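You operate a simulated robot arm through the tools that you are given. There is no shell and no other tool.

The job below is to be done with a simulated robot arm. You get a single attempt, and the scene is never put back.

TASK
Close the cage down: switch off, air off, brake on, arm up, door shut.
Fine: switch and air go off before the cage door is opened. Where these are worked on the way, their far stop is far enough and under half their travel is too little: cage door.

It is judged by the outcome, as a careful person would: the job done as asked, and still so three seconds after it is handed in. It fails if anything else is knocked over, pushed out of place, dropped, spilled or broken.

THE ROBOT
A 6-joint arm with a three-finger gripper, fixed in place. Base frame: the origin is on the floor under the middle of its stand, x ahead of it, y to its left, z up. Units: cm, degrees, N and s.
It reaches about 121.3 cm from its shoulder. Its first joint turns from -166.0 to 166.0 degrees. Payload 4.89 kg.
The tool frame sits at the grasp point between the pads (the TCP): z along the fingers, y along the line on which they close. The tips reach 3 cm beyond it. The gripper opens to 16.4 cm; its body begins 12.5 cm behind the TCP.
Orientation is that of the tool frame in the base frame, as a unit quaternion [x, y, z, w]. With the fingers straight down and closing along the base's y, the tool's x points along the base's -x, its y along +y and its z along -z.

THE INTERFACE
- The arm moves only by the tool drive_tool. Its argument "motion" is a list of rows, each a list of 3 entries, a list of its own where there are three numbers: the finger opening in cm, from 0 to 16.4, then the shift along the tool's x, y, z in cm, then the turn, a rotation vector about the tool's x, y, z in degrees. In form: [[gripper, [x, y, z], [ax, ay, az]], ...]. A call has 1 to 20 rows; each row is the pose to reach, as a shift and turn from the pose commanded when the call began, along the tool's axes at that moment. A row lasts 0.2 s, in which the tool goes at most 5 cm and 8.6 degrees; a call with a longer step from one row to the next is refused whole, and so is a gripper value outside its range. Where a pose cannot be reached the arm comes as near as it can. A force on the tool above 70 N (or 10 N above the force at the start of the call, whichever is more), or a blocked arm, ends the call early, and 0.2 s more pass. Each finger travels about 10.8 cm/s and halts on what it meets, pressing with about 33 N; the grip force reading is that of the motor and also rises with nothing between the fingers. The clock runs only during rows and for 0.2 s after the last one: add rows that repeat a pose to give the fingers time. It gives the time, the measured TCP pose, the force on the tool (base axes), the opening and the grip force at its end, in the units of the frame above (readings bear some noise), with the torque about the TCP (base axes, N m) and any sound that the robot's microphone picked up.
- Cameras (640 x 400 px; columns grow to the right, rows downward): "scene" is fixed at [40.1, 65.26, 157.62]; the picture's right is [-0.96, -0.29, 0.00], its down [-0.11, 0.37, -0.92] and it looks along [0.27, -0.88, -0.39] (base axes); focal length 293 px, centre (320, 200). "wrist" rides on the gripper at [7.6, -0.2, -15.2] in the tool frame; the picture's right is [0.02, 1.00, 0.00], its down [-0.88, 0.02, -0.47] and it looks along [-0.47, 0.01, 0.88] (tool axes); focal length 247 px, centre (320, 200). There is no depth. A picture from a camera that has moved, and an enlarged one, comes with that camera's place and axes in the base frame and with its lens.
- camera(camera): a new picture of that camera. No time passes.
- slide_trunk(by): moves the trunk up (or, below 0, down) by that many cm; the arm rides with it, the base frame stays. It gives what a move gives, with no picture.
- close_up(camera, box): a new picture of the part [left, top, right, bottom] of that camera's present view, enlarged. No time passes.
- finish_job(): hands the job in; it is judged then, once.

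Nothing tells you positions but the pictures and the camera data. Unless the task says otherwise, let go and move clear before handing in.

The tools are called after "Emit:" by a JSON object that holds its "fn" and its "kwargs". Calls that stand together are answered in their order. drive_tool: Moves the arm, as the interface text tells. Its arguments: {"type":"object","properties":{"motion":{"type":"array"}},"required":["motion"]} The other tools are called the same way: slide_trunk (by) moves the trunk up or down; camera (camera) takes a picture; close_up (camera, box) takes an enlarged picture of a part of a camera's view; finish_job () hands the job in.

At the start:

```text
time_s: 0.0
position: [46.07, -48.01, 159.65]
tcp_rot: [0.0, 1.0, 0.0, 0.0]
ft_force: [0.4, -0.2, 0.2]
wrist_torque: [0.02, 0.03, -0.02]
gripper_width: 16.38
finger_force: 0.0
trunk travel left (down, up): [-30.0, 9.0]
```

scene: 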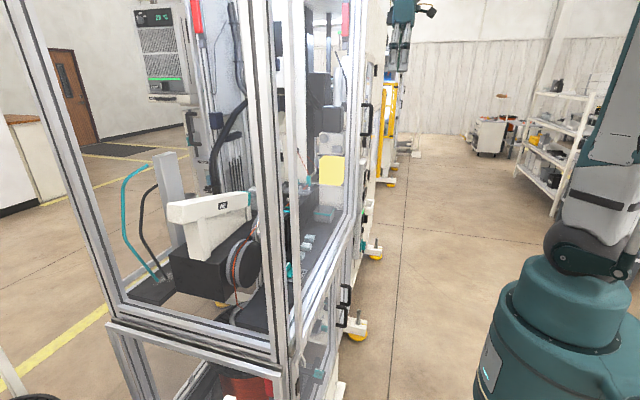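
wrist: 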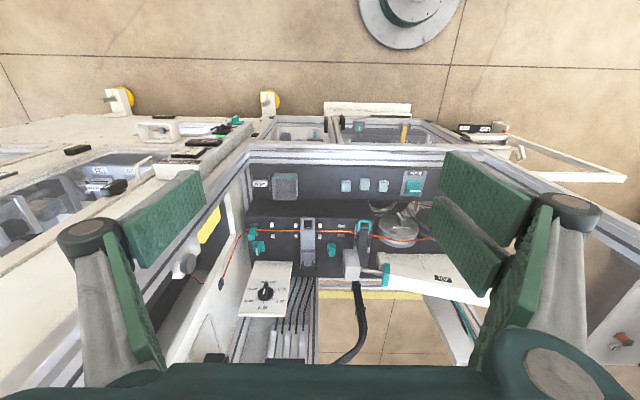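

I see a glazed cage in front of the arm with a small robot, a knob panel and other fittings inside or on it. I'll look closer at both views before moving.

Emit:
{"fn": "close_up", "kwargs": {"camera": "wrist", "box": [220, 130, 460, 330]}}

Emit:
{"fn": "close_up", "kwargs": {"camera": "scene", "box": [200, 100, 400, 400]}}

Emit:
{"fn": "close_up", "kwargs": {"camera": "wrist", "box": [40, 80, 280, 230]}}

Emit:
{"fn": "close_up", "kwargs": {"camera": "scene", "box": [100, 150, 340, 310]}}

```text
2.00 times, centred on (340, 230) of wrist
camera zoom: at [38.45, -47.99, 174.97], right [-0.02, 1.0, 0.0], down [0.88, 0.02, 0.47], along [0.47, 0.01, -0.88], focal length 494 px, centre (280, 140)
```

zoom: 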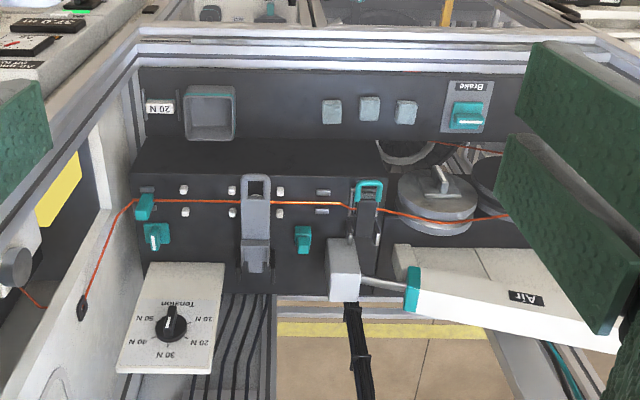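

```text
1.33 times, centred on (300, 250) of scene
camera zoom: at [40.1, 65.26, 157.62], right [-0.96, -0.29, 0.0], down [-0.11, 0.37, -0.92], along [0.27, -0.88, -0.39], focal length 390 px, centre (347, 133)
```

zoom: 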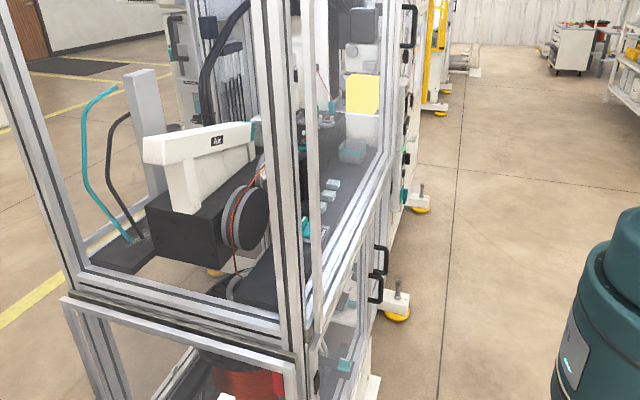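

```text
2.67 times, centred on (160, 155) of wrist
camera zoom: at [38.45, -47.99, 174.97], right [-0.02, 1.0, 0.0], down [0.88, 0.02, 0.47], along [0.47, 0.01, -0.88], focal length 659 px, centre (747, 320)
```

zoom: 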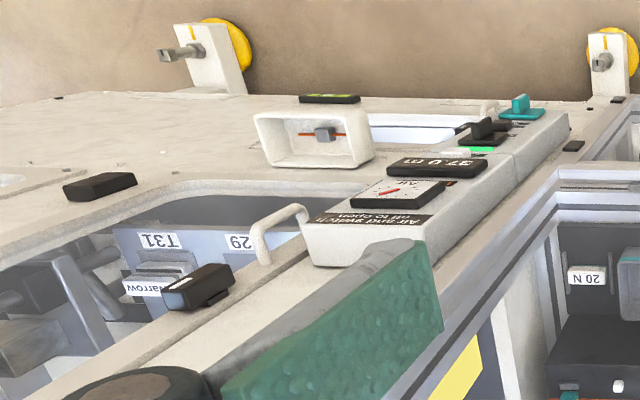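

```text
2.50 times, centred on (220, 230) of scene
camera zoom: at [40.1, 65.26, 157.62], right [-0.96, -0.29, 0.0], down [-0.11, 0.37, -0.92], along [0.27, -0.88, -0.39], focal length 732 px, centre (570, 125)
```

zoom: 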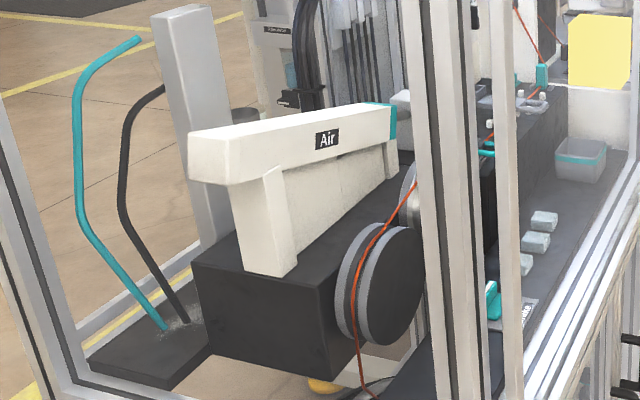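

The cage stands ahead (front at about x≈60), with a control panel on the machine front to its right marked "Air and switch off to open". I'll turn the gripper round in free space so the camera looks forward at the front.

Emit:
{"fn": "drive_tool", "kwargs": {"motion": [[16.4, [0.5, 0, 0], [0, 0, 8.5]], [16.4, [1, 0, 0], [0, 0, 17]], [16.4, [1.5, 0, 0], [0, 0, 25.5]], [16.4, [2, 0, 0], [0, 0, 34]], [16.4, [2.5, 0, 0], [0, 0, 42.5]], [16.4, [3, 0, 0], [0, 0, 51]], [16.4, [3.5, 0, 0], [0, 0, 59.5]], [16.4, [4, 0, 0], [0, 0, 68]], [16.4, [4.5, 0, 0], [0, 0, 76.5]], [16.4, [5, 0, 0], [0, 0, 85]], [16.4, [5.5, 0, 0], [0, 0, 93.5]], [16.4, [6, 0, 0], [0, 0, 102]], [16.4, [6.5, 0, 0], [0, 0, 110.5]], [16.4, [7, 0, 0], [0, 0, 119]], [16.4, [7.5, 0, 0], [0, 0, 127.5]], [16.4, [8, 0, 0], [0, 0, 136]], [16.4, [8.5, 0, 0], [0, 0, 144.5]], [16.4, [9, 0, 0], [0, 0, 153]], [16.4, [9.5, 0, 0], [0, 0, 161.5]], [16.4, [10, 0, 0], [0, 0, 170]]]}}

```text
time_s: 4.2
position: [36.21, -47.86, 159.71]
tcp_rot: [0.996, 0.087, 0.001, 0.0]
ft_force: [-0.2, -0.1, 0.0]
wrist_torque: [-0.01, 0.03, 0.01]
gripper_width: 16.4
finger_force: 0.1
trunk travel left (down, up): [-30.0, 9.0]
```

Emit:
{"fn": "drive_tool", "kwargs": {"motion": [[16.4, [0, 0, 0], [0, 0, 5]], [16.4, [0, 0, 0], [0, 0, 10]]]}}

Emit:
{"fn": "drive_tool", "kwargs": {"motion": [[16.4, [0, 0, 1], [0, 8, 0]], [16.4, [0, 0, 2], [0, 16, 0]], [16.4, [0, 0, 3], [0, 24, 0]], [16.4, [0, 0, 4], [0, 32, 0]], [16.4, [0, 0, 5], [0, 40, 0]], [16.4, [0, 0, 6], [0, 48, 0]], [16.4, [0, 0, 7], [0, 56, 0]], [16.4, [0, 0, 8], [0, 64, 0]], [16.4, [0, 0, 9], [0, 72, 0]], [16.4, [0, 0, 10], [0, 80, 0]], [16.4, [0, 0, 11], [0, 85, 0]], [16.4, [0, 0, 12], [0, 90, 0]]]}}

Emit:
{"fn": "camera", "kwargs": {"camera": "wrist"}}

Emit:
{"fn": "camera", "kwargs": {"camera": "scene"}}

```text
time_s: 4.8
position: [36.1, -47.81, 159.72]
tcp_rot: [1.0, 0.0, 0.0, 0.0]
ft_force: [0.5, -0.3, -0.2]
wrist_torque: [-0.01, 0.04, 0.05]
gripper_width: 16.41
finger_force: 0.1
trunk travel left (down, up): [-30.0, 9.0]
```

```text
time_s: 7.4
position: [36.1, -47.71, 147.75]
tcp_rot: [0.707, 0.0, 0.707, 0.0]
ft_force: [-0.1, 2.0, -0.1]
wrist_torque: [-0.03, 0.1, -0.36]
gripper_width: 16.38
finger_force: 0.1
trunk travel left (down, up): [-30.0, 9.0]
```

```text
taken
camera wrist: at [20.83, -47.4, 155.36], right [0.0, -1.0, 0.02], down [-0.47, -0.02, -0.88], along [0.88, -0.01, -0.47], focal length 247 px, centre (320, 200)
```

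wrist: 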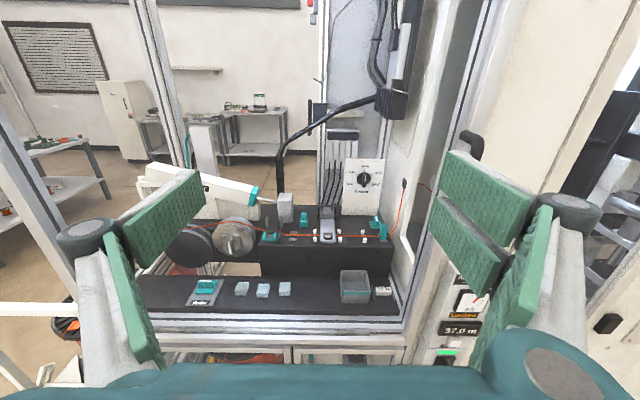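

```text
taken
```

scene: 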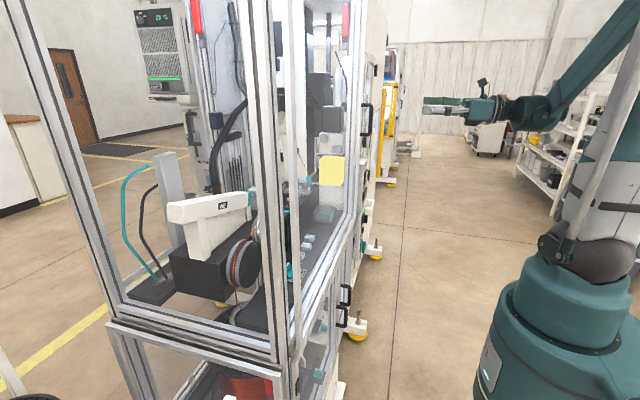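

Emit:
{"fn": "close_up", "kwargs": {"camera": "wrist", "box": [140, 150, 420, 330]}}

Emit:
{"fn": "drive_tool", "kwargs": {"motion": [[16.4, [-2, 2.5, 0], [0, 0, 0]], [16.4, [-4, 5, 0], [0, 0, 0]], [16.4, [-6, 7.5, 0], [0, 0, 0]], [16.4, [-8, 10, 0], [0, 0, 0]], [16.4, [-10, 12.5, 0], [0, 0, 0]], [16.4, [-12, 15, 0], [0, 0, 0]], [16.4, [-14, 17.5, 0], [0, 0, 0]], [16.4, [-16, 20, 0], [0, 0, 0]], [16.4, [-18, 22.5, 0], [0, 0, 0]], [16.4, [-20, 25, 0], [0, 0, 0]]]}}

Emit:
{"fn": "camera", "kwargs": {"camera": "wrist"}}

```text
2.22 times, centred on (280, 240) of wrist
camera zoom: at [20.83, -47.4, 155.36], right [0.0, -1.0, 0.02], down [-0.47, -0.02, -0.88], along [0.88, -0.01, -0.47], focal length 549 px, centre (409, 111)
```

zoom: 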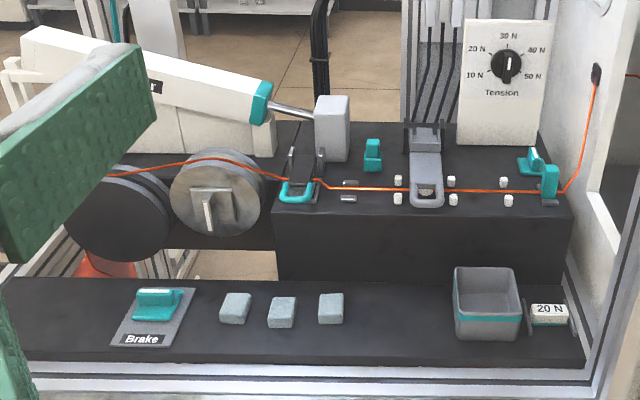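

```text
time_s: 9.6
position: [36.02, -72.89, 127.72]
tcp_rot: [0.707, -0.001, 0.707, 0.0]
ft_force: [0.2, 1.2, -0.5]
wrist_torque: [-0.02, 0.1, -0.17]
gripper_width: 16.4
finger_force: 0.0
trunk travel left (down, up): [-30.0, 9.0]
```

```text
taken
camera wrist: at [20.82, -72.66, 135.36], right [0.0, -1.0, 0.02], down [-0.47, -0.02, -0.88], along [0.88, -0.01, -0.47], focal length 247 px, centre (320, 200)
```

wrist: 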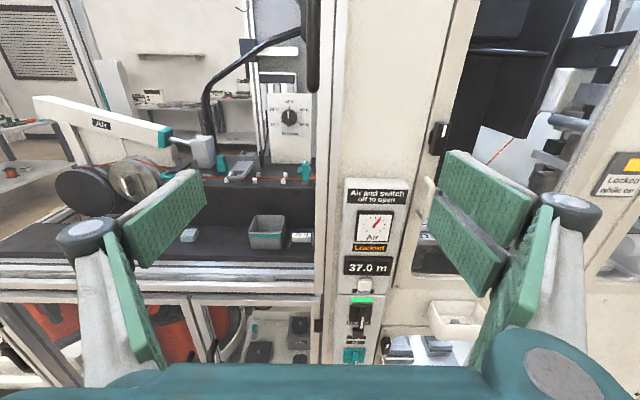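

Emit:
{"fn": "close_up", "kwargs": {"camera": "wrist", "box": [300, 170, 460, 370]}}

Emit:
{"fn": "close_up", "kwargs": {"camera": "wrist", "box": [140, 80, 340, 260]}}

Emit:
{"fn": "close_up", "kwargs": {"camera": "wrist", "box": [300, 0, 640, 200]}}

```text
2.00 times, centred on (380, 270) of wrist
camera zoom: at [20.82, -72.66, 135.36], right [0.0, -1.0, 0.02], down [-0.47, -0.02, -0.88], along [0.88, -0.01, -0.47], focal length 494 px, centre (200, 60)
```

zoom: 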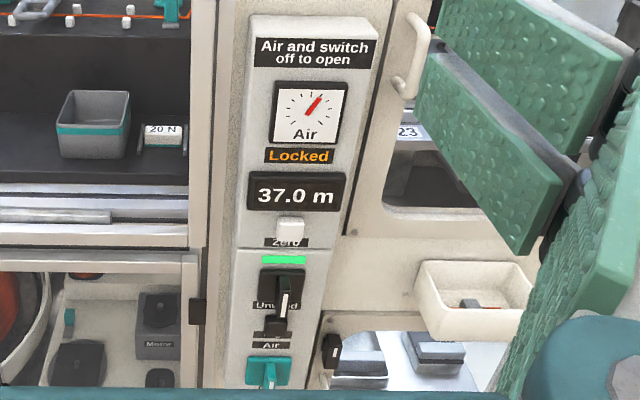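

```text
2.22 times, centred on (240, 170) of wrist
camera zoom: at [20.82, -72.66, 135.36], right [0.0, -1.0, 0.02], down [-0.47, -0.02, -0.88], along [0.88, -0.01, -0.47], focal length 549 px, centre (498, 267)
```

zoom: 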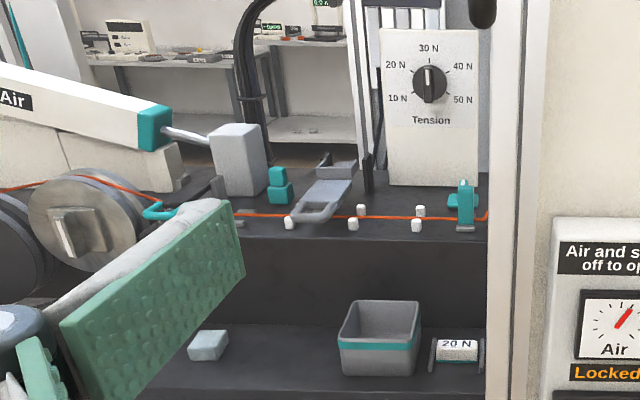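

```text
1.88 times, centred on (470, 100) of wrist
camera zoom: at [20.82, -72.66, 135.36], right [0.0, -1.0, 0.02], down [-0.47, -0.02, -0.88], along [0.88, -0.01, -0.47], focal length 465 px, centre (38, 388)
```

zoom: 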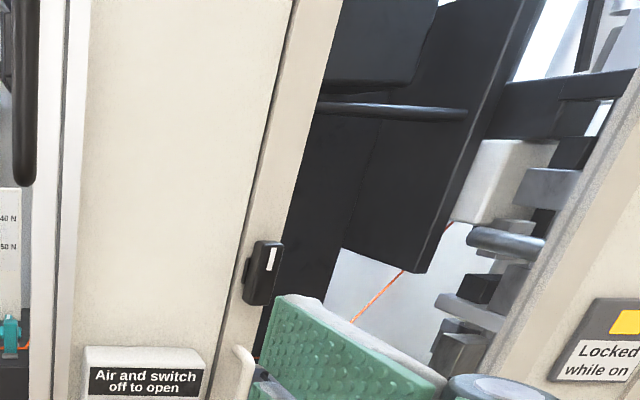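

The control panel has an "Unwind" switch (lit green above it) at about (59,-84,83) and a teal "Air" valve at about (58,-83,70). I'll drop lower to look at both straight on.

Emit:
{"fn": "drive_tool", "kwargs": {"motion": [[16.4, [-3.3, 1, 0], [0, 0, 0]], [16.4, [-6.6, 2, 0], [0, 0, 0]], [16.4, [-9.9, 3, 0], [0, 0, 0]], [16.4, [-13.2, 4, 0], [0, 0, 0]], [16.4, [-16.5, 5, 0], [0, 0, 0]], [16.4, [-19.8, 6, 0], [0, 0, 0]], [16.4, [-23.1, 7, 0], [0, 0, 0]], [16.4, [-26.4, 8, 0], [0, 0, 0]], [16.4, [-29.7, 9, 0], [0, 0, 0]], [16.4, [-33, 10, 0], [0, 0, 0]]]}}

Emit:
{"fn": "camera", "kwargs": {"camera": "wrist"}}

Emit:
{"fn": "camera", "kwargs": {"camera": "scene"}}

Emit:
{"fn": "close_up", "kwargs": {"camera": "wrist", "box": [240, 100, 400, 340]}}

```text
time_s: 11.8
position: [35.99, -82.73, 94.76]
tcp_rot: [0.707, 0.0, 0.707, 0.001]
ft_force: [0.6, 0.3, 0.6]
wrist_torque: [0.01, 0.12, -0.14]
gripper_width: 16.4
finger_force: 0.0
trunk travel left (down, up): [-30.0, 9.0]
```

```text
taken
camera wrist: at [20.84, -82.57, 102.31], right [0.0, -1.0, 0.02], down [-0.47, -0.02, -0.88], along [0.88, -0.01, -0.47], focal length 247 px, centre (320, 200)
```

wrist: 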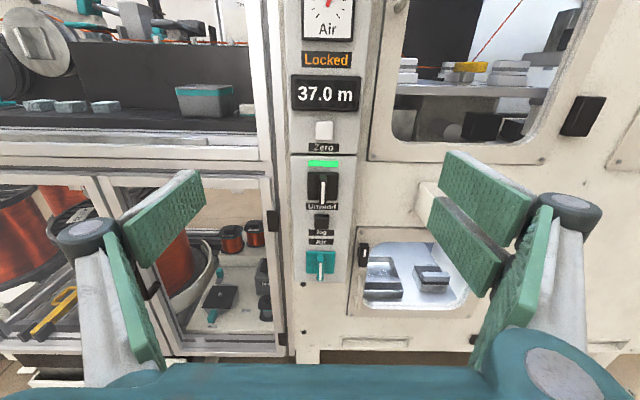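

```text
taken
```

scene: 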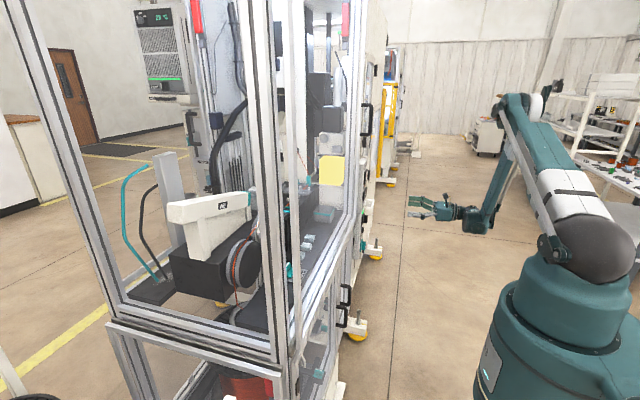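

```text
1.67 times, centred on (320, 220) of wrist
camera zoom: at [20.84, -82.57, 102.31], right [0.0, -1.0, 0.02], down [-0.47, -0.02, -0.88], along [0.88, -0.01, -0.47], focal length 412 px, centre (320, 167)
```

zoom: 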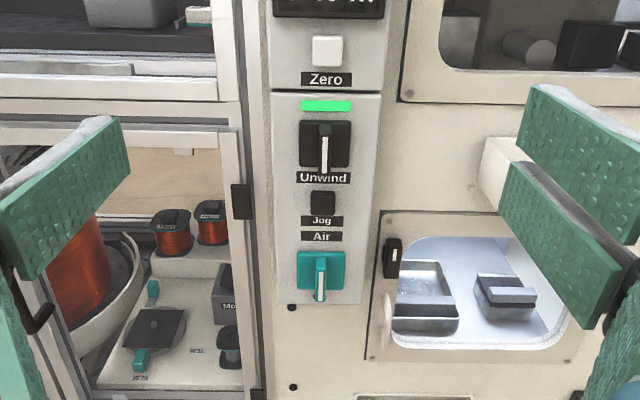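

Emit:
{"fn": "close_up", "kwargs": {"camera": "wrist", "box": [285, 150, 357, 212]}}

Emit:
{"fn": "close_up", "kwargs": {"camera": "wrist", "box": [285, 210, 357, 290]}}

```text
6.45 times, centred on (321, 181) of wrist
camera zoom: at [20.84, -82.57, 102.31], right [0.0, -1.0, 0.02], down [-0.47, -0.02, -0.88], along [0.88, -0.01, -0.47], focal length 1593 px, centre (314, 323)
```

zoom: 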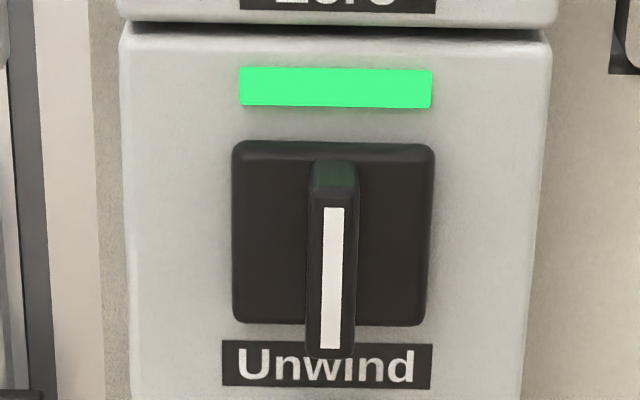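

```text
5.00 times, centred on (321, 250) of wrist
camera zoom: at [20.84, -82.57, 102.31], right [0.0, -1.0, 0.02], down [-0.47, -0.02, -0.88], along [0.88, -0.01, -0.47], focal length 1235 px, centre (315, -50)
```

zoom: 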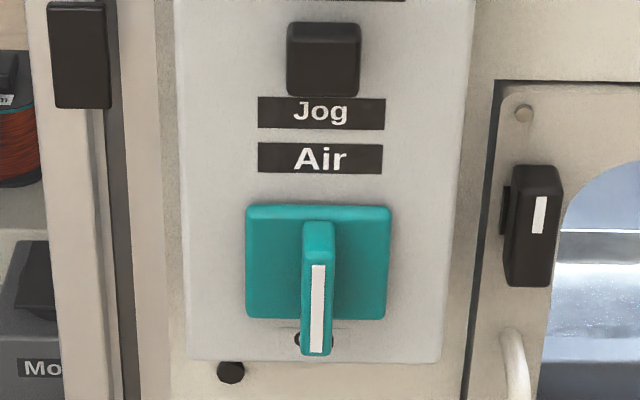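

Emit:
{"fn": "close_up", "kwargs": {"camera": "scene", "box": [395, 180, 495, 242]}}

Emit:
{"fn": "drive_tool", "kwargs": {"motion": [[12, [0, 0, 0], [0, 0, 0]], [8, [0, 0, 0], [0, 0, 0]], [4, [0, 0, 0], [0, 0, 0]], [4, [0, 0, 0], [0, 0, 0]], [4, [0, 0, 0], [0, 0, 0]]]}}

Emit:
{"fn": "camera", "kwargs": {"camera": "wrist"}}

Emit:
{"fn": "close_up", "kwargs": {"camera": "scene", "box": [395, 180, 495, 242]}}

```text
6.40 times, centred on (445, 211) of scene
camera zoom: at [40.1, 65.26, 157.62], right [-0.96, -0.29, 0.0], down [-0.11, 0.37, -0.92], along [0.27, -0.88, -0.39], focal length 1874 px, centre (-480, 130)
```

zoom: 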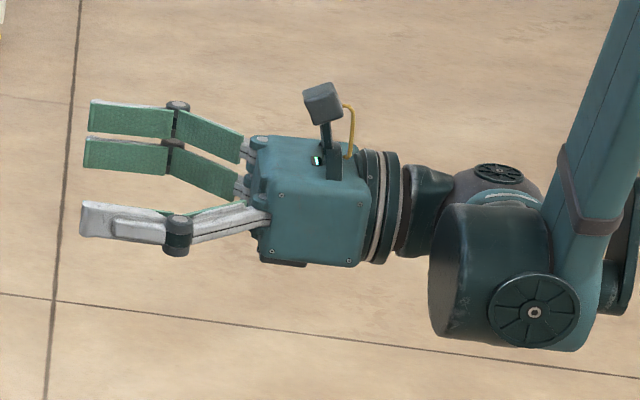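

```text
time_s: 13.0
position: [36.09, -82.75, 94.73]
tcp_rot: [0.708, 0.0, 0.707, 0.001]
ft_force: [-0.3, 0.5, 0.1]
wrist_torque: [0.01, 0.02, 0.0]
gripper_width: 4.0
finger_force: 0.0
trunk travel left (down, up): [-30.0, 9.0]
```

```text
taken
camera wrist: at [20.85, -82.62, 102.29], right [0.0, -1.0, 0.02], down [-0.47, -0.02, -0.88], along [0.88, -0.01, -0.47], focal length 247 px, centre (320, 200)
```

wrist: 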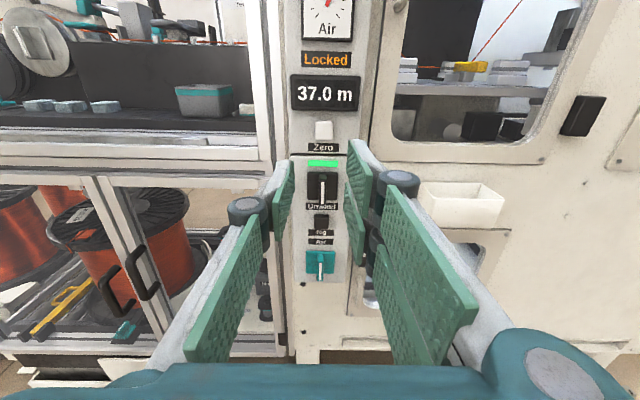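

```text
6.40 times, centred on (445, 211) of scene
camera zoom: at [40.1, 65.26, 157.62], right [-0.96, -0.29, 0.0], down [-0.11, 0.37, -0.92], along [0.27, -0.88, -0.39], focal length 1874 px, centre (-480, 130)
```

zoom: 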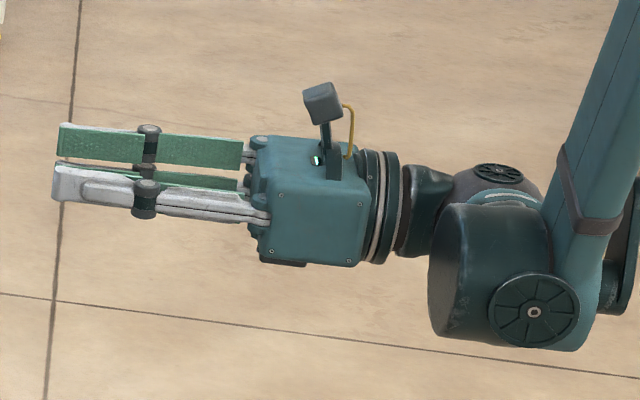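

The switch and valve are bar-shaped rotary handles, both upright, with centres near (59.2,-83.5,84.5) and (59.2,-83.5,67.4). I'll line up with the switch at a small opening and look again.

Emit:
{"fn": "drive_tool", "kwargs": {"motion": [[5, [-2.5, 0.2, 1], [0, 0, 0]], [5, [-5, 0.4, 4], [0, 0, 0]], [5, [-7.5, 0.6, 7], [0, 0, 0]], [5, [-10.2, 0.8, 10], [0, 0, 0]], [5, [-10.2, 0.8, 13], [0, 0, 0]]]}}

Emit:
{"fn": "camera", "kwargs": {"camera": "wrist"}}

Emit:
{"fn": "close_up", "kwargs": {"camera": "wrist", "box": [270, 130, 370, 220]}}

Emit:
{"fn": "close_up", "kwargs": {"camera": "scene", "box": [340, 180, 480, 270]}}

```text
time_s: 14.2
position: [49.12, -83.72, 84.38]
tcp_rot: [0.707, 0.0, 0.707, 0.0]
ft_force: [0.2, -0.9, 0.1]
wrist_torque: [-0.04, -0.04, 0.0]
gripper_width: 5.02
finger_force: 0.0
trunk travel left (down, up): [-30.0, 9.0]
```

```text
taken
camera wrist: at [33.87, -83.49, 92.05], right [0.0, -1.0, 0.02], down [-0.47, -0.02, -0.88], along [0.88, -0.01, -0.47], focal length 247 px, centre (320, 200)
```

wrist: 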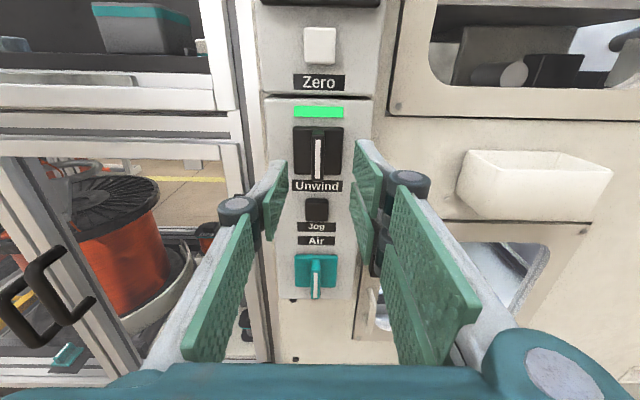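

```text
4.44 times, centred on (320, 175) of wrist
camera zoom: at [33.87, -83.49, 92.05], right [0.0, -1.0, 0.02], down [-0.47, -0.02, -0.88], along [0.88, -0.01, -0.47], focal length 1098 px, centre (320, 311)
```

zoom: 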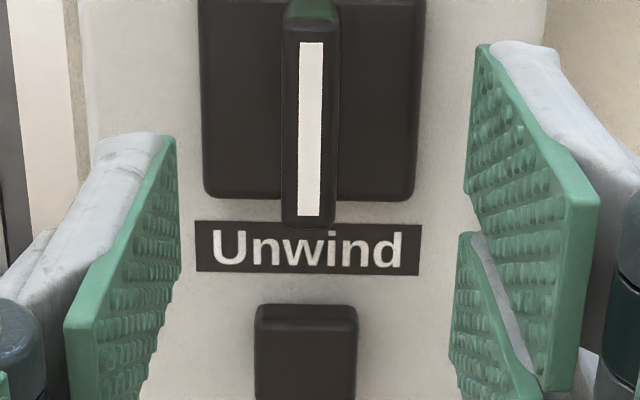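

```text
4.44 times, centred on (410, 225) of scene
camera zoom: at [40.1, 65.26, 157.62], right [-0.96, -0.29, 0.0], down [-0.11, 0.37, -0.92], along [0.27, -0.88, -0.39], focal length 1302 px, centre (-80, 89)
```

zoom: 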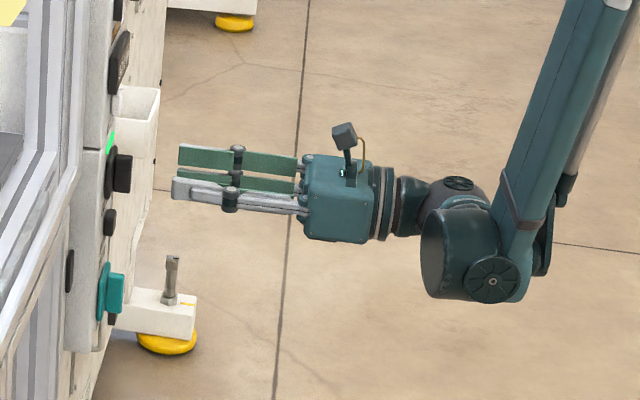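

The switch bar spans z≈82–87 at y≈-83.4 and stands out about 2.4 cm from its plate. I'll shift 0.25 cm to centre on it and move in so the tips straddle it.

Emit:
{"fn": "drive_tool", "kwargs": {"motion": [[5, [0, -0.25, 1.5], [0, 0, 0]], [5, [0, -0.25, 3], [0, 0, 0]], [5, [0, -0.25, 4.5], [0, 0, 0]], [5, [0, -0.25, 5.3], [0, 0, 0]]]}}

Emit:
{"fn": "close_up", "kwargs": {"camera": "wrist", "box": [250, 110, 390, 250]}}

Emit:
{"fn": "close_up", "kwargs": {"camera": "scene", "box": [340, 190, 420, 250]}}

```text
time_s: 15.2
position: [54.35, -83.58, 84.47]
tcp_rot: [0.707, 0.0, 0.707, 0.0]
ft_force: [-0.7, 0.1, 0.3]
wrist_torque: [-0.01, 0.01, -0.03]
gripper_width: 5.04
finger_force: 0.1
trunk travel left (down, up): [-30.0, 9.0]
```

```text
2.86 times, centred on (320, 180) of wrist
camera zoom: at [39.17, -83.23, 92.17], right [0.0, -1.0, 0.02], down [-0.47, -0.02, -0.88], along [0.88, -0.01, -0.47], focal length 706 px, centre (320, 257)
```

zoom: 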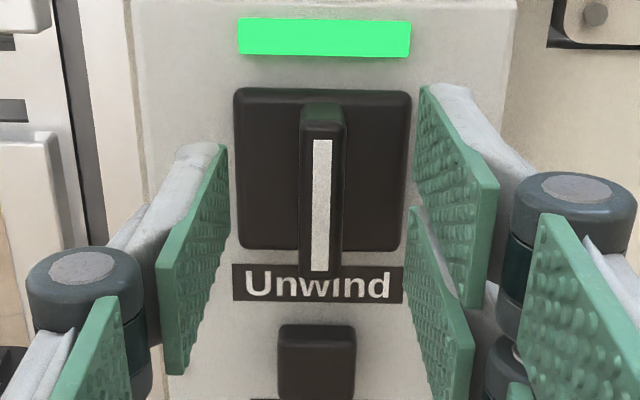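

```text
6.67 times, centred on (380, 220) of scene
camera zoom: at [40.1, 65.26, 157.62], right [-0.96, -0.29, 0.0], down [-0.11, 0.37, -0.92], along [0.27, -0.88, -0.39], focal length 1952 px, centre (-80, 67)
```

zoom: 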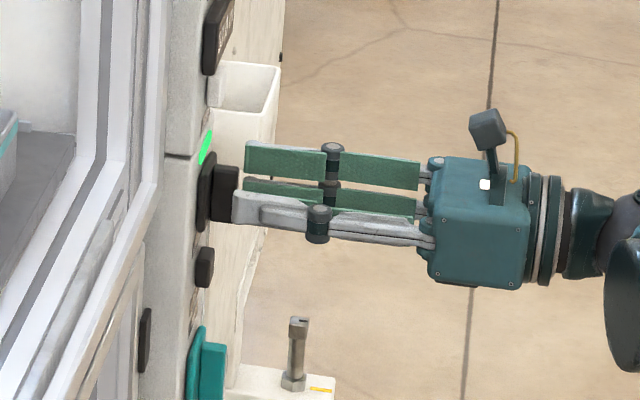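

Emit:
{"fn": "drive_tool", "kwargs": {"motion": [[5, [0, 0, 0.8], [0, 0, 0]], [5, [0, 0, 1.6], [0, 0, 0]]]}}

Emit:
{"fn": "close_up", "kwargs": {"camera": "scene", "box": [340, 190, 420, 250]}}

Emit:
{"fn": "drive_tool", "kwargs": {"motion": [[4, [0, 0, 0], [0, 0, 0]], [3, [0, 0, 0], [0, 0, 0]], [2, [0, 0, 0], [0, 0, 0]], [1, [0, 0, 0], [0, 0, 0]], [0.5, [0, 0, 0], [0, 0, 0]], [0.5, [0, 0, 0], [0, 0, 0]]]}}

Emit:
{"fn": "close_up", "kwargs": {"camera": "wrist", "box": [250, 110, 390, 250]}}

```text
time_s: 15.8
position: [55.91, -83.51, 84.62]
tcp_rot: [0.707, 0.0, 0.707, 0.0]
ft_force: [-0.1, -0.6, 0.1]
wrist_torque: [0.02, -0.02, 0.02]
gripper_width: 5.01
finger_force: 0.0
trunk travel left (down, up): [-30.0, 9.0]
```

```text
6.67 times, centred on (380, 220) of scene
camera zoom: at [40.1, 65.26, 157.62], right [-0.96, -0.29, 0.0], down [-0.11, 0.37, -0.92], along [0.27, -0.88, -0.39], focal length 1952 px, centre (-80, 67)
```

zoom: 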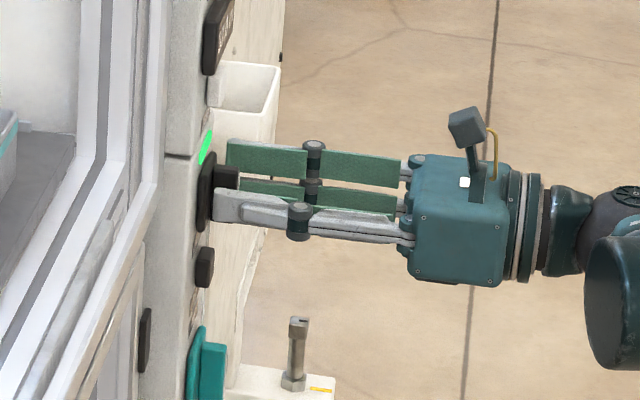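

```text
time_s: 17.2
position: [56.11, -83.56, 84.43]
tcp_rot: [0.707, 0.0, 0.707, 0.0]
ft_force: [6.0, -10.8, 4.5]
wrist_torque: [-0.07, 0.05, -0.3]
gripper_width: 1.3
finger_force: 45.0
trunk travel left (down, up): [-30.0, 9.0]
```

```text
2.86 times, centred on (320, 180) of wrist
camera zoom: at [40.77, -83.28, 92.14], right [0.0, -1.0, 0.02], down [-0.47, -0.02, -0.88], along [0.88, -0.01, -0.47], focal length 706 px, centre (320, 257)
```

zoom: 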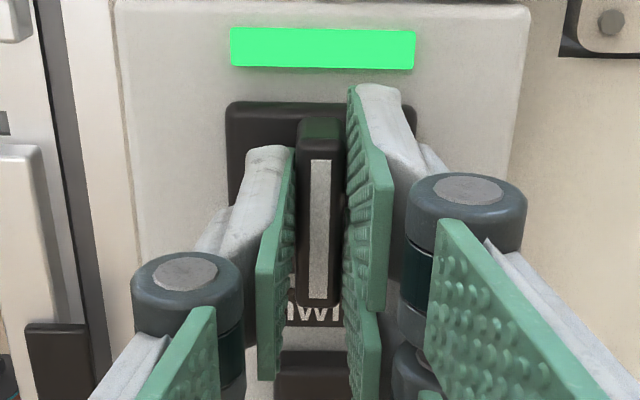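

The switch bar is gripped. I'll try a small clockwise turn and check the torque to see whether it yields that way.

Emit:
{"fn": "drive_tool", "kwargs": {"motion": [[0.5, [0, 0.1, 0], [0, 0, 4]], [0.5, [0, 0.1, 0], [0, 0, 8]], [0.5, [0, 0.1, 0], [0, 0, 12]]]}}

Emit:
{"fn": "close_up", "kwargs": {"camera": "wrist", "box": [250, 110, 390, 250]}}

```text
time_s: 18.0
position: [55.96, -83.56, 84.39]
tcp_rot: [0.703, -0.074, 0.703, -0.074]
ft_force: [8.6, -15.1, 1.7]
wrist_torque: [-0.11, -0.33, -0.43]
gripper_width: 1.28
finger_force: 45.0
trunk travel left (down, up): [-30.0, 9.0]
```

```text
2.86 times, centred on (320, 180) of wrist
camera zoom: at [40.77, -84.99, 92.0], right [0.0, -0.98, -0.19], down [-0.47, 0.17, -0.87], along [0.88, 0.09, -0.47], focal length 706 px, centre (320, 257)
```

zoom: 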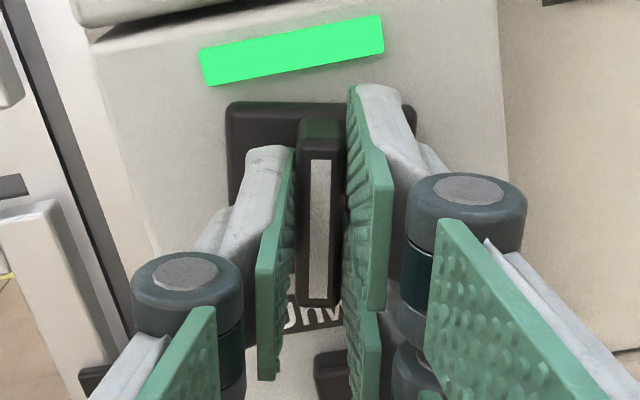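

It turns freely clockwise. I'll continue towards a quarter turn.

Emit:
{"fn": "drive_tool", "kwargs": {"motion": [[0.5, [0, 0, 0], [0, 0, 8]], [0.5, [0, 0, 0], [0, 0, 16]], [0.5, [0, 0, 0], [0, 0, 24]], [0.5, [0, 0, 0], [0, 0, 32]], [0.5, [0, 0, 0], [0, 0, 40]]]}}

Emit:
{"fn": "close_up", "kwargs": {"camera": "wrist", "box": [220, 70, 420, 250]}}

```text
time_s: 19.2
position: [55.98, -83.73, 84.11]
tcp_rot: [0.635, -0.313, 0.634, -0.309]
ft_force: [6.1, -54.4, -22.1]
wrist_torque: [-0.2, 0.74, -1.2]
gripper_width: 1.3
finger_force: 45.0
trunk travel left (down, up): [-30.0, 9.0]
```

```text
2.22 times, centred on (320, 160) of wrist
camera zoom: at [40.7, -89.65, 89.07], right [0.0, -0.63, -0.78], down [-0.47, 0.69, -0.55], along [0.88, 0.37, -0.3], focal length 549 px, centre (320, 289)
```

zoom: 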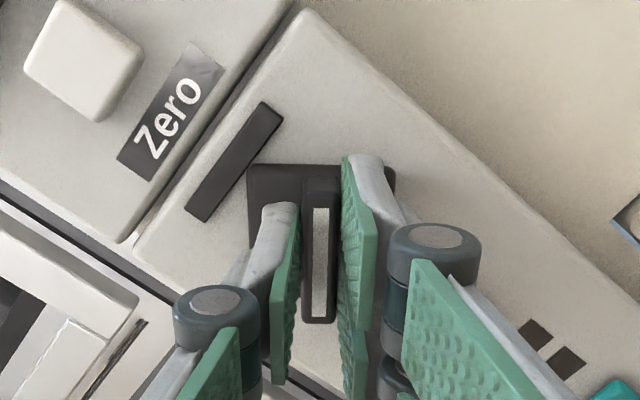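

The green light went out at about 52°. The side force has risen because my axis is slightly off the pivot, so I'll relax that offset before turning on.

Emit:
{"fn": "drive_tool", "kwargs": {"motion": [[0.5, [0.15, 0.3, 0], [0, 0, 0]], [0.5, [0.15, 0.3, 0], [0, 0, 0]]]}}

Emit:
{"fn": "close_up", "kwargs": {"camera": "wrist", "box": [220, 70, 420, 250]}}

```text
time_s: 19.8
position: [55.95, -83.89, 84.25]
tcp_rot: [0.636, -0.31, 0.635, -0.31]
ft_force: [-17.6, -14.1, -28.0]
wrist_torque: [-0.13, 0.05, -1.29]
gripper_width: 1.28
finger_force: 44.9
trunk travel left (down, up): [-30.0, 9.0]
```

```text
2.22 times, centred on (320, 160) of wrist
camera zoom: at [40.72, -89.71, 89.05], right [0.0, -0.63, -0.78], down [-0.47, 0.68, -0.56], along [0.88, 0.37, -0.3], focal length 549 px, centre (320, 289)
```

zoom: 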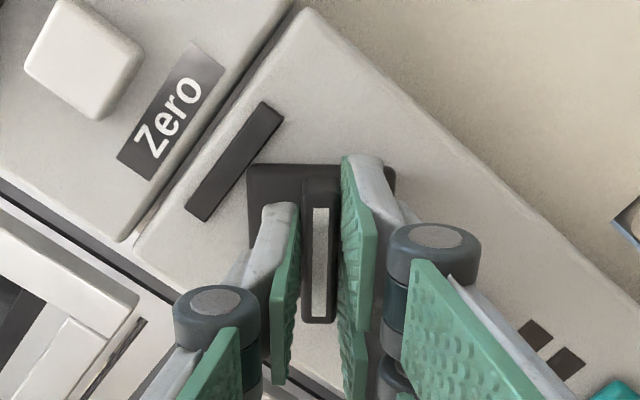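

Emit:
{"fn": "drive_tool", "kwargs": {"motion": [[0.5, [-0.05, 0.2, 0], [0, 0, 6]], [0.5, [-0.05, 0.2, 0], [0, 0, 12]], [0.5, [-0.05, 0.2, 0], [0, 0, 18]]]}}

Emit:
{"fn": "close_up", "kwargs": {"camera": "wrist", "box": [220, 70, 420, 250]}}

```text
time_s: 20.6
position: [56.01, -83.88, 84.1]
tcp_rot: [0.579, -0.406, 0.578, -0.406]
ft_force: [-29.4, 7.8, -24.8]
wrist_torque: [-0.1, 0.74, 0.3]
gripper_width: 1.3
finger_force: 45.0
trunk travel left (down, up): [-30.0, 9.0]
```

```text
2.22 times, centred on (320, 160) of wrist
camera zoom: at [40.72, -90.97, 86.86], right [0.0, -0.36, -0.93], down [-0.47, 0.82, -0.32], along [0.88, 0.44, -0.17], focal length 549 px, centre (320, 289)
```

zoom: 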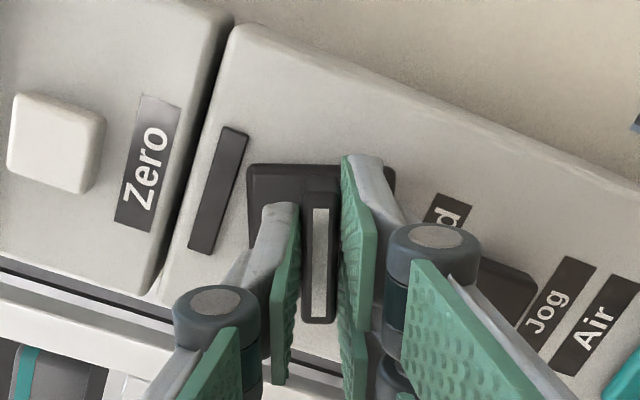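

Emit:
{"fn": "drive_tool", "kwargs": {"motion": [[0.5, [0, 0.15, 0], [0, 0, 6]], [0.5, [0, 0.15, 0], [0, 0, 12]], [0.5, [0, 0.15, 0], [0, 0, 18]]]}}

Emit:
{"fn": "drive_tool", "kwargs": {"motion": [[0.5, [0, 0, 0], [0, 0, 2]], [0.5, [0, 0, 0], [0, 0, 4]]]}}

Emit:
{"fn": "close_up", "kwargs": {"camera": "wrist", "box": [220, 70, 420, 250]}}

```text
time_s: 21.4
position: [56.04, -84.02, 84.05]
tcp_rot: [0.527, -0.464, 0.534, -0.471]
ft_force: [-25.7, 15.8, -25.0]
wrist_torque: [-0.07, 0.74, 0.79]
gripper_width: 1.3
finger_force: 44.8
out of reach, approached as far as the arm can: row 3
trunk travel left (down, up): [-30.0, 9.0]
```

```text
time_s: 22.0
position: [56.06, -83.89, 84.1]
tcp_rot: [0.525, -0.462, 0.536, -0.473]
ft_force: [-23.4, 19.7, -27.5]
wrist_torque: [-0.12, 0.87, 0.73]
gripper_width: 1.29
finger_force: 44.9
out of reach, approached as far as the arm can: row 2
trunk travel left (down, up): [-30.0, 9.0]
```

```text
2.22 times, centred on (320, 160) of wrist
camera zoom: at [40.78, -91.46, 84.79], right [0.02, -0.15, -0.99], down [-0.47, 0.87, -0.14], along [0.88, 0.47, -0.05], focal length 549 px, centre (320, 289)
```

zoom: 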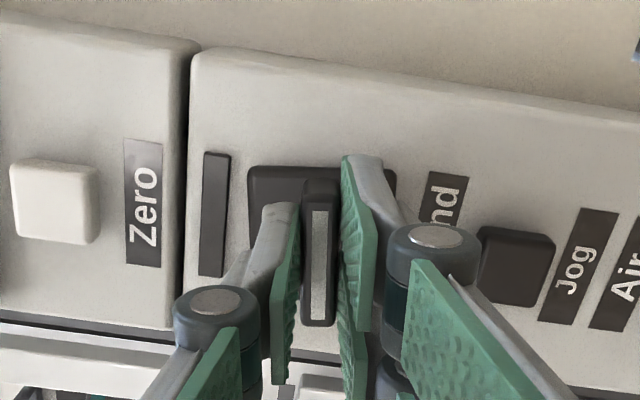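

The arm's wrist reached its limit at about 82°, with the light still out. I'll release, back off and look at where the handle rests.

Emit:
{"fn": "drive_tool", "kwargs": {"motion": [[2, [0, 0, 0], [0, 0, 0]], [4, [0, 0, 0], [0, 0, 0]], [5, [0, 0, 0], [0, 0, 0]], [5, [0, 0, -2], [0, 0, 0]], [5, [0, 0, -5], [0, 0, 0]], [5, [0, 0, -8], [0, 0, 0]]]}}

Emit:
{"fn": "drive_tool", "kwargs": {"motion": [[5, [0, 0, 0], [0, 0, -8.3]], [5, [0, 0, 0], [0, 0, -16.6]], [5, [0, 0, 0], [0, 0, -24.9]], [5, [0, 0, 0], [0, 0, -33.2]], [5, [0, 0, 0], [0, 0, -41.5]], [5, [0, 0, 0], [0, 0, -49.8]], [5, [0, 0, 0], [0, 0, -58.1]], [5, [0, 0, 0], [0, 0, -66.4]], [5, [0, 0, 0], [0, 0, -74.7]], [5, [0, 0, 0], [0, 0, -83]]]}}

Emit:
{"fn": "camera", "kwargs": {"camera": "wrist"}}

Emit:
{"fn": "close_up", "kwargs": {"camera": "wrist", "box": [250, 90, 390, 230]}}

```text
time_s: 23.4
position: [48.04, -83.99, 83.96]
tcp_rot: [0.525, -0.462, 0.537, -0.472]
ft_force: [0.9, 0.4, 0.3]
wrist_torque: [-0.01, -0.08, 0.0]
gripper_width: 5.01
finger_force: 0.0
trunk travel left (down, up): [-30.0, 9.0]
```

```text
time_s: 25.6
position: [47.97, -84.02, 83.93]
tcp_rot: [0.7, 0.002, 0.714, 0.002]
ft_force: [-0.7, 0.0, -0.7]
wrist_torque: [-0.01, -0.01, 0.01]
gripper_width: 5.0
finger_force: 0.0
trunk travel left (down, up): [-30.0, 9.0]
```

```text
taken
camera wrist: at [32.62, -83.71, 91.24], right [0.0, -1.0, 0.03], down [-0.46, -0.02, -0.89], along [0.89, -0.01, -0.45], focal length 247 px, centre (320, 200)
```

wrist: 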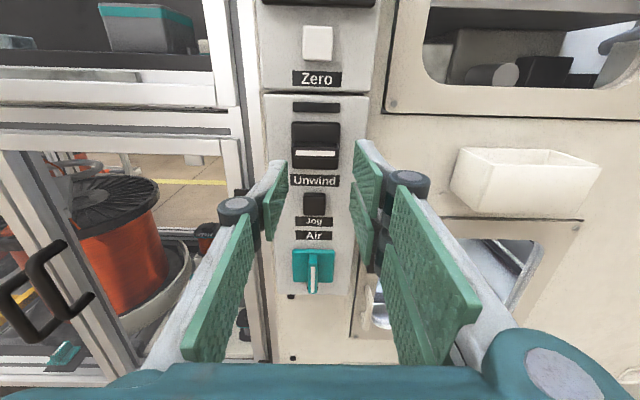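

```text
2.86 times, centred on (320, 160) of wrist
camera zoom: at [32.62, -83.71, 91.24], right [0.0, -1.0, 0.03], down [-0.46, -0.02, -0.89], along [0.89, -0.01, -0.45], focal length 706 px, centre (320, 314)
```

zoom: 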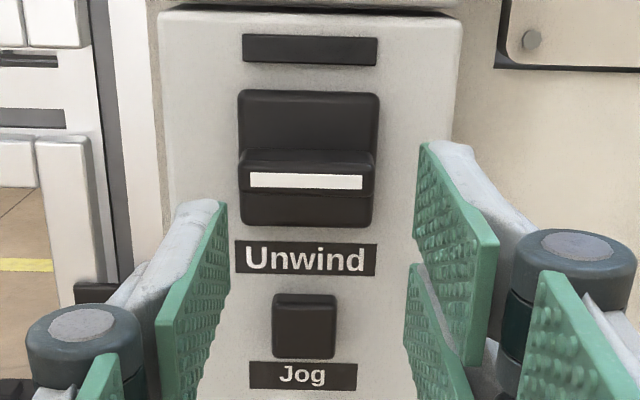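

The switch bar has snapped to horizontal and its light is out, so "Unwind" is off. Next I'll drop to the teal Air valve, levelling the tool on the way.

Emit:
{"fn": "drive_tool", "kwargs": {"motion": [[5, [-3, 0, 0], [0, -1.1, 0]], [5, [-6, 0, 0], [0, -1.1, 0]], [5, [-9, 0, 0], [0, -1.1, 0]], [5, [-12, 0, 0], [0, -1.1, 0]], [5, [-15, 0, 0], [0, -1.1, 0]], [5, [-16.8, 0, 0.8], [0, -1.1, 0]], [5, [-16.8, 0, 0.8], [0, -1.1, 0]]]}}

Emit:
{"fn": "camera", "kwargs": {"camera": "wrist"}}

Emit:
{"fn": "close_up", "kwargs": {"camera": "wrist", "box": [270, 120, 370, 220]}}

Emit:
{"fn": "close_up", "kwargs": {"camera": "scene", "box": [340, 200, 420, 260]}}

```text
time_s: 27.2
position: [47.9, -82.23, 79.12]
tcp_rot: [0.707, 0.001, 0.707, 0.001]
ft_force: [0.0, -0.8, 0.0]
wrist_torque: [0.0, -0.03, -0.01]
gripper_width: 5.01
finger_force: 0.0
out of reach, approached as far as the arm can: row 2, 3, 4, 5, 6, 7
trunk travel left (down, up): [-30.0, 9.0]
```

```text
taken
camera wrist: at [32.71, -81.93, 86.72], right [0.0, -1.0, 0.03], down [-0.47, -0.02, -0.88], along [0.88, -0.01, -0.47], focal length 247 px, centre (320, 200)
```

wrist: 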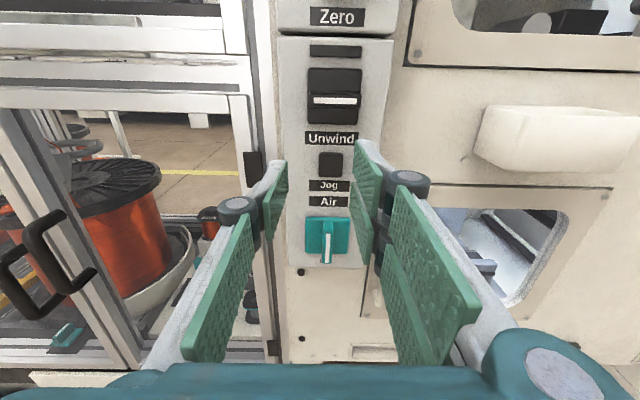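

```text
4.00 times, centred on (320, 170) of wrist
camera zoom: at [32.71, -81.93, 86.72], right [0.0, -1.0, 0.03], down [-0.47, -0.02, -0.88], along [0.88, -0.01, -0.47], focal length 988 px, centre (320, 320)
```

zoom: 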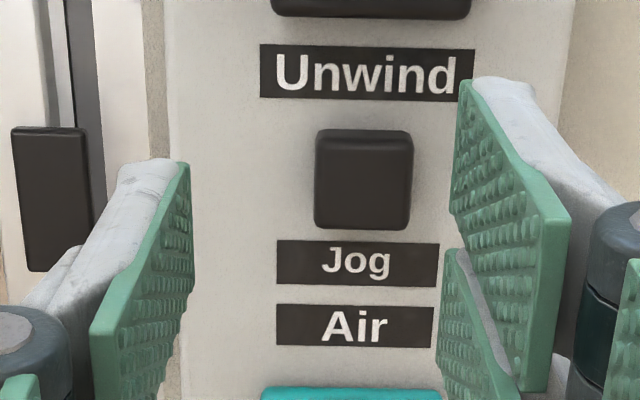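

```text
6.67 times, centred on (380, 230) of scene
camera zoom: at [40.1, 65.26, 157.62], right [-0.96, -0.29, 0.0], down [-0.11, 0.37, -0.92], along [0.27, -0.88, -0.39], focal length 1952 px, centre (-80, 0)
```

zoom: 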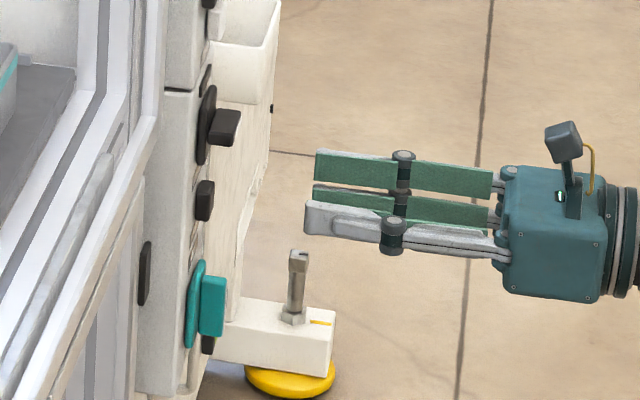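

The arm can't fold low enough from this shoulder height, so I'll lower the trunk instead.

Emit:
{"fn": "slide_trunk", "kwargs": {"by": -12}}

Emit:
{"fn": "camera", "kwargs": {"camera": "wrist"}}

```text
time_s: 28.7
position: [47.94, -82.23, 67.12]
tcp_rot: [0.708, 0.001, 0.707, 0.002]
ft_force: [0.2, -0.1, 0.5]
wrist_torque: [-0.01, -0.01, 0.01]
gripper_width: 4.99
finger_force: 0.2
trunk travel left (down, up): [-18.0, 21.0]
```

```text
taken
camera wrist: at [32.71, -81.93, 74.74], right [0.0, -1.0, 0.03], down [-0.47, -0.02, -0.88], along [0.88, -0.01, -0.47], focal length 247 px, centre (320, 200)
```

wrist: 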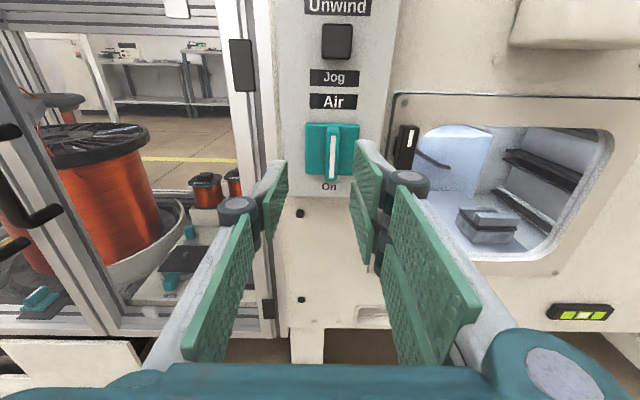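

Emit:
{"fn": "close_up", "kwargs": {"camera": "wrist", "box": [280, 90, 380, 200]}}

Emit:
{"fn": "drive_tool", "kwargs": {"motion": [[5, [0, 0, 0], [0, 0, 0]]]}}

```text
3.64 times, centred on (330, 145) of wrist
camera zoom: at [32.71, -81.93, 74.74], right [0.0, -1.0, 0.03], down [-0.47, -0.02, -0.88], along [0.88, -0.01, -0.47], focal length 898 px, centre (284, 400)
```

zoom: 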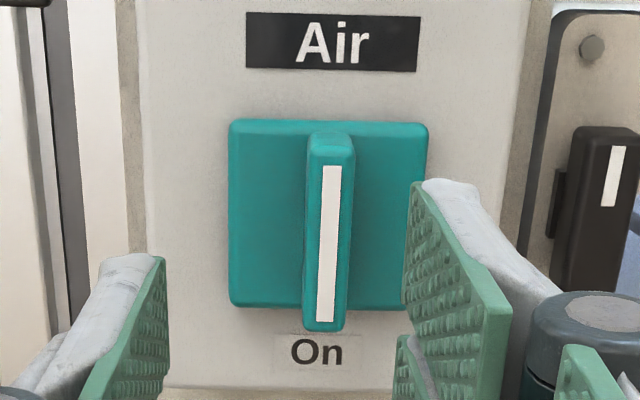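

```text
time_s: 29.1
position: [47.97, -82.23, 67.13]
tcp_rot: [0.707, 0.0, 0.707, 0.002]
ft_force: [-0.8, 0.3, 0.7]
wrist_torque: [-0.01, 0.01, 0.02]
gripper_width: 5.01
finger_force: 0.0
trunk travel left (down, up): [-18.0, 21.0]
```

The label under the bar reads "On", so a quarter turn is off. I'll lower the trunk a bit more for joint margin, then line up with the valve.

Emit:
{"fn": "slide_trunk", "kwargs": {"by": -10}}

Emit:
{"fn": "drive_tool", "kwargs": {"motion": [[5, [2.5, 0.5, 0], [0, 0, 0]], [5, [5, 1, 0], [0, 0, 0]], [5, [7.5, 1.5, 0], [0, 0, 0]], [5, [9.2, 1.5, 0], [0, 0, 0]], [5, [9.2, 1.5, 2], [0, 0, 0]], [5, [9.2, 1.5, 4], [0, 0, 0]], [5, [9.2, 1.5, 6.3], [0, 0, 0]]]}}

Emit:
{"fn": "close_up", "kwargs": {"camera": "wrist", "box": [250, 110, 390, 250]}}

Emit:
{"fn": "close_up", "kwargs": {"camera": "scene", "box": [340, 200, 420, 260]}}

```text
time_s: 30.4
position: [47.95, -82.27, 57.07]
tcp_rot: [0.708, 0.001, 0.707, 0.002]
ft_force: [-0.5, -0.3, -0.4]
wrist_torque: [0.0, 0.0, -0.03]
gripper_width: 5.01
finger_force: 0.0
trunk travel left (down, up): [-8.0, 31.0]
```

```text
time_s: 32.0
position: [54.33, -83.72, 66.26]
tcp_rot: [0.707, -0.001, 0.707, 0.003]
ft_force: [-0.8, -0.3, 0.2]
wrist_torque: [0.01, 0.02, 0.05]
gripper_width: 4.99
finger_force: 0.0
trunk travel left (down, up): [-8.0, 31.0]
```

```text
2.86 times, centred on (320, 180) of wrist
camera zoom: at [38.97, -83.39, 73.94], right [0.0, -1.0, 0.03], down [-0.47, -0.02, -0.88], along [0.88, -0.01, -0.47], focal length 706 px, centre (320, 257)
```

zoom: 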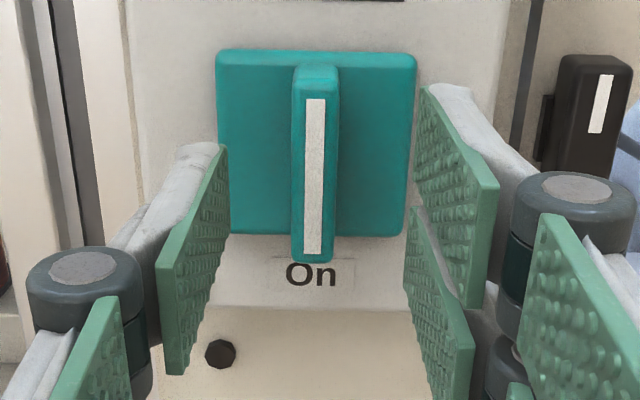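

```text
6.67 times, centred on (380, 230) of scene
camera zoom: at [40.1, 65.26, 157.62], right [-0.96, -0.29, 0.0], down [-0.11, 0.37, -0.92], along [0.27, -0.88, -0.39], focal length 1952 px, centre (-80, 0)
```

zoom: 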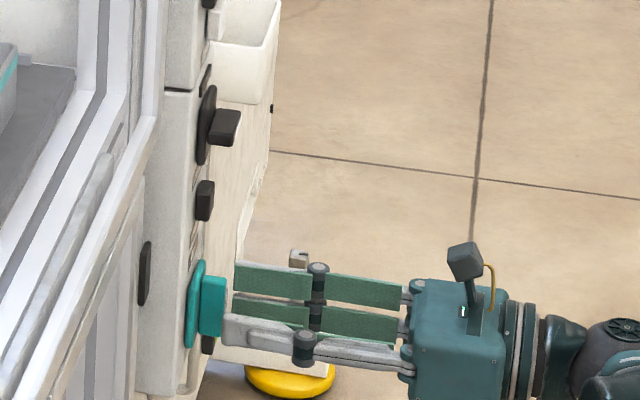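

Emit:
{"fn": "drive_tool", "kwargs": {"motion": [[5, [0.45, 0, 0], [0, 0, 0]], [5, [0.45, 0, 0.8], [0, 0, 0]], [5, [0.45, 0, 1.6], [0, 0, 0]], [4, [0.45, 0, 1.6], [0, 0, 0]], [3, [0.45, 0, 1.6], [0, 0, 0]], [2, [0.45, 0, 1.6], [0, 0, 0]], [1, [0.45, 0, 1.6], [0, 0, 0]], [0.5, [0.45, 0, 1.6], [0, 0, 0]], [0.5, [0.45, 0, 1.6], [0, 0, 0]]]}}

Emit:
{"fn": "close_up", "kwargs": {"camera": "wrist", "box": [250, 110, 390, 250]}}

```text
time_s: 34.0
position: [55.91, -83.56, 66.75]
tcp_rot: [0.708, 0.002, 0.706, 0.002]
ft_force: [-3.7, 27.6, -6.3]
wrist_torque: [0.04, -0.38, 0.79]
gripper_width: 1.29
finger_force: 45.7
trunk travel left (down, up): [-8.0, 31.0]
```

```text
2.86 times, centred on (320, 180) of wrist
camera zoom: at [40.65, -83.27, 74.36], right [0.0, -1.0, 0.03], down [-0.47, -0.02, -0.88], along [0.88, -0.01, -0.47], focal length 706 px, centre (320, 257)
```

zoom: 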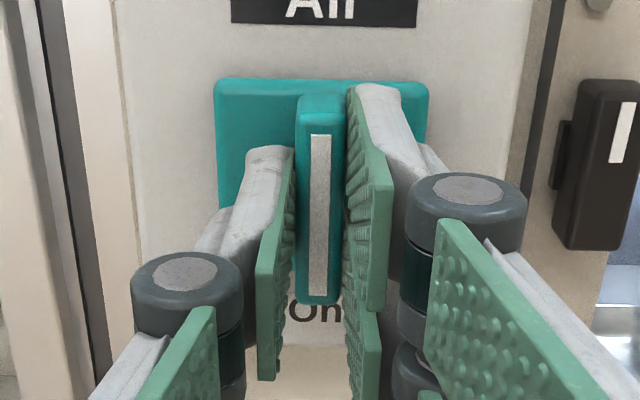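

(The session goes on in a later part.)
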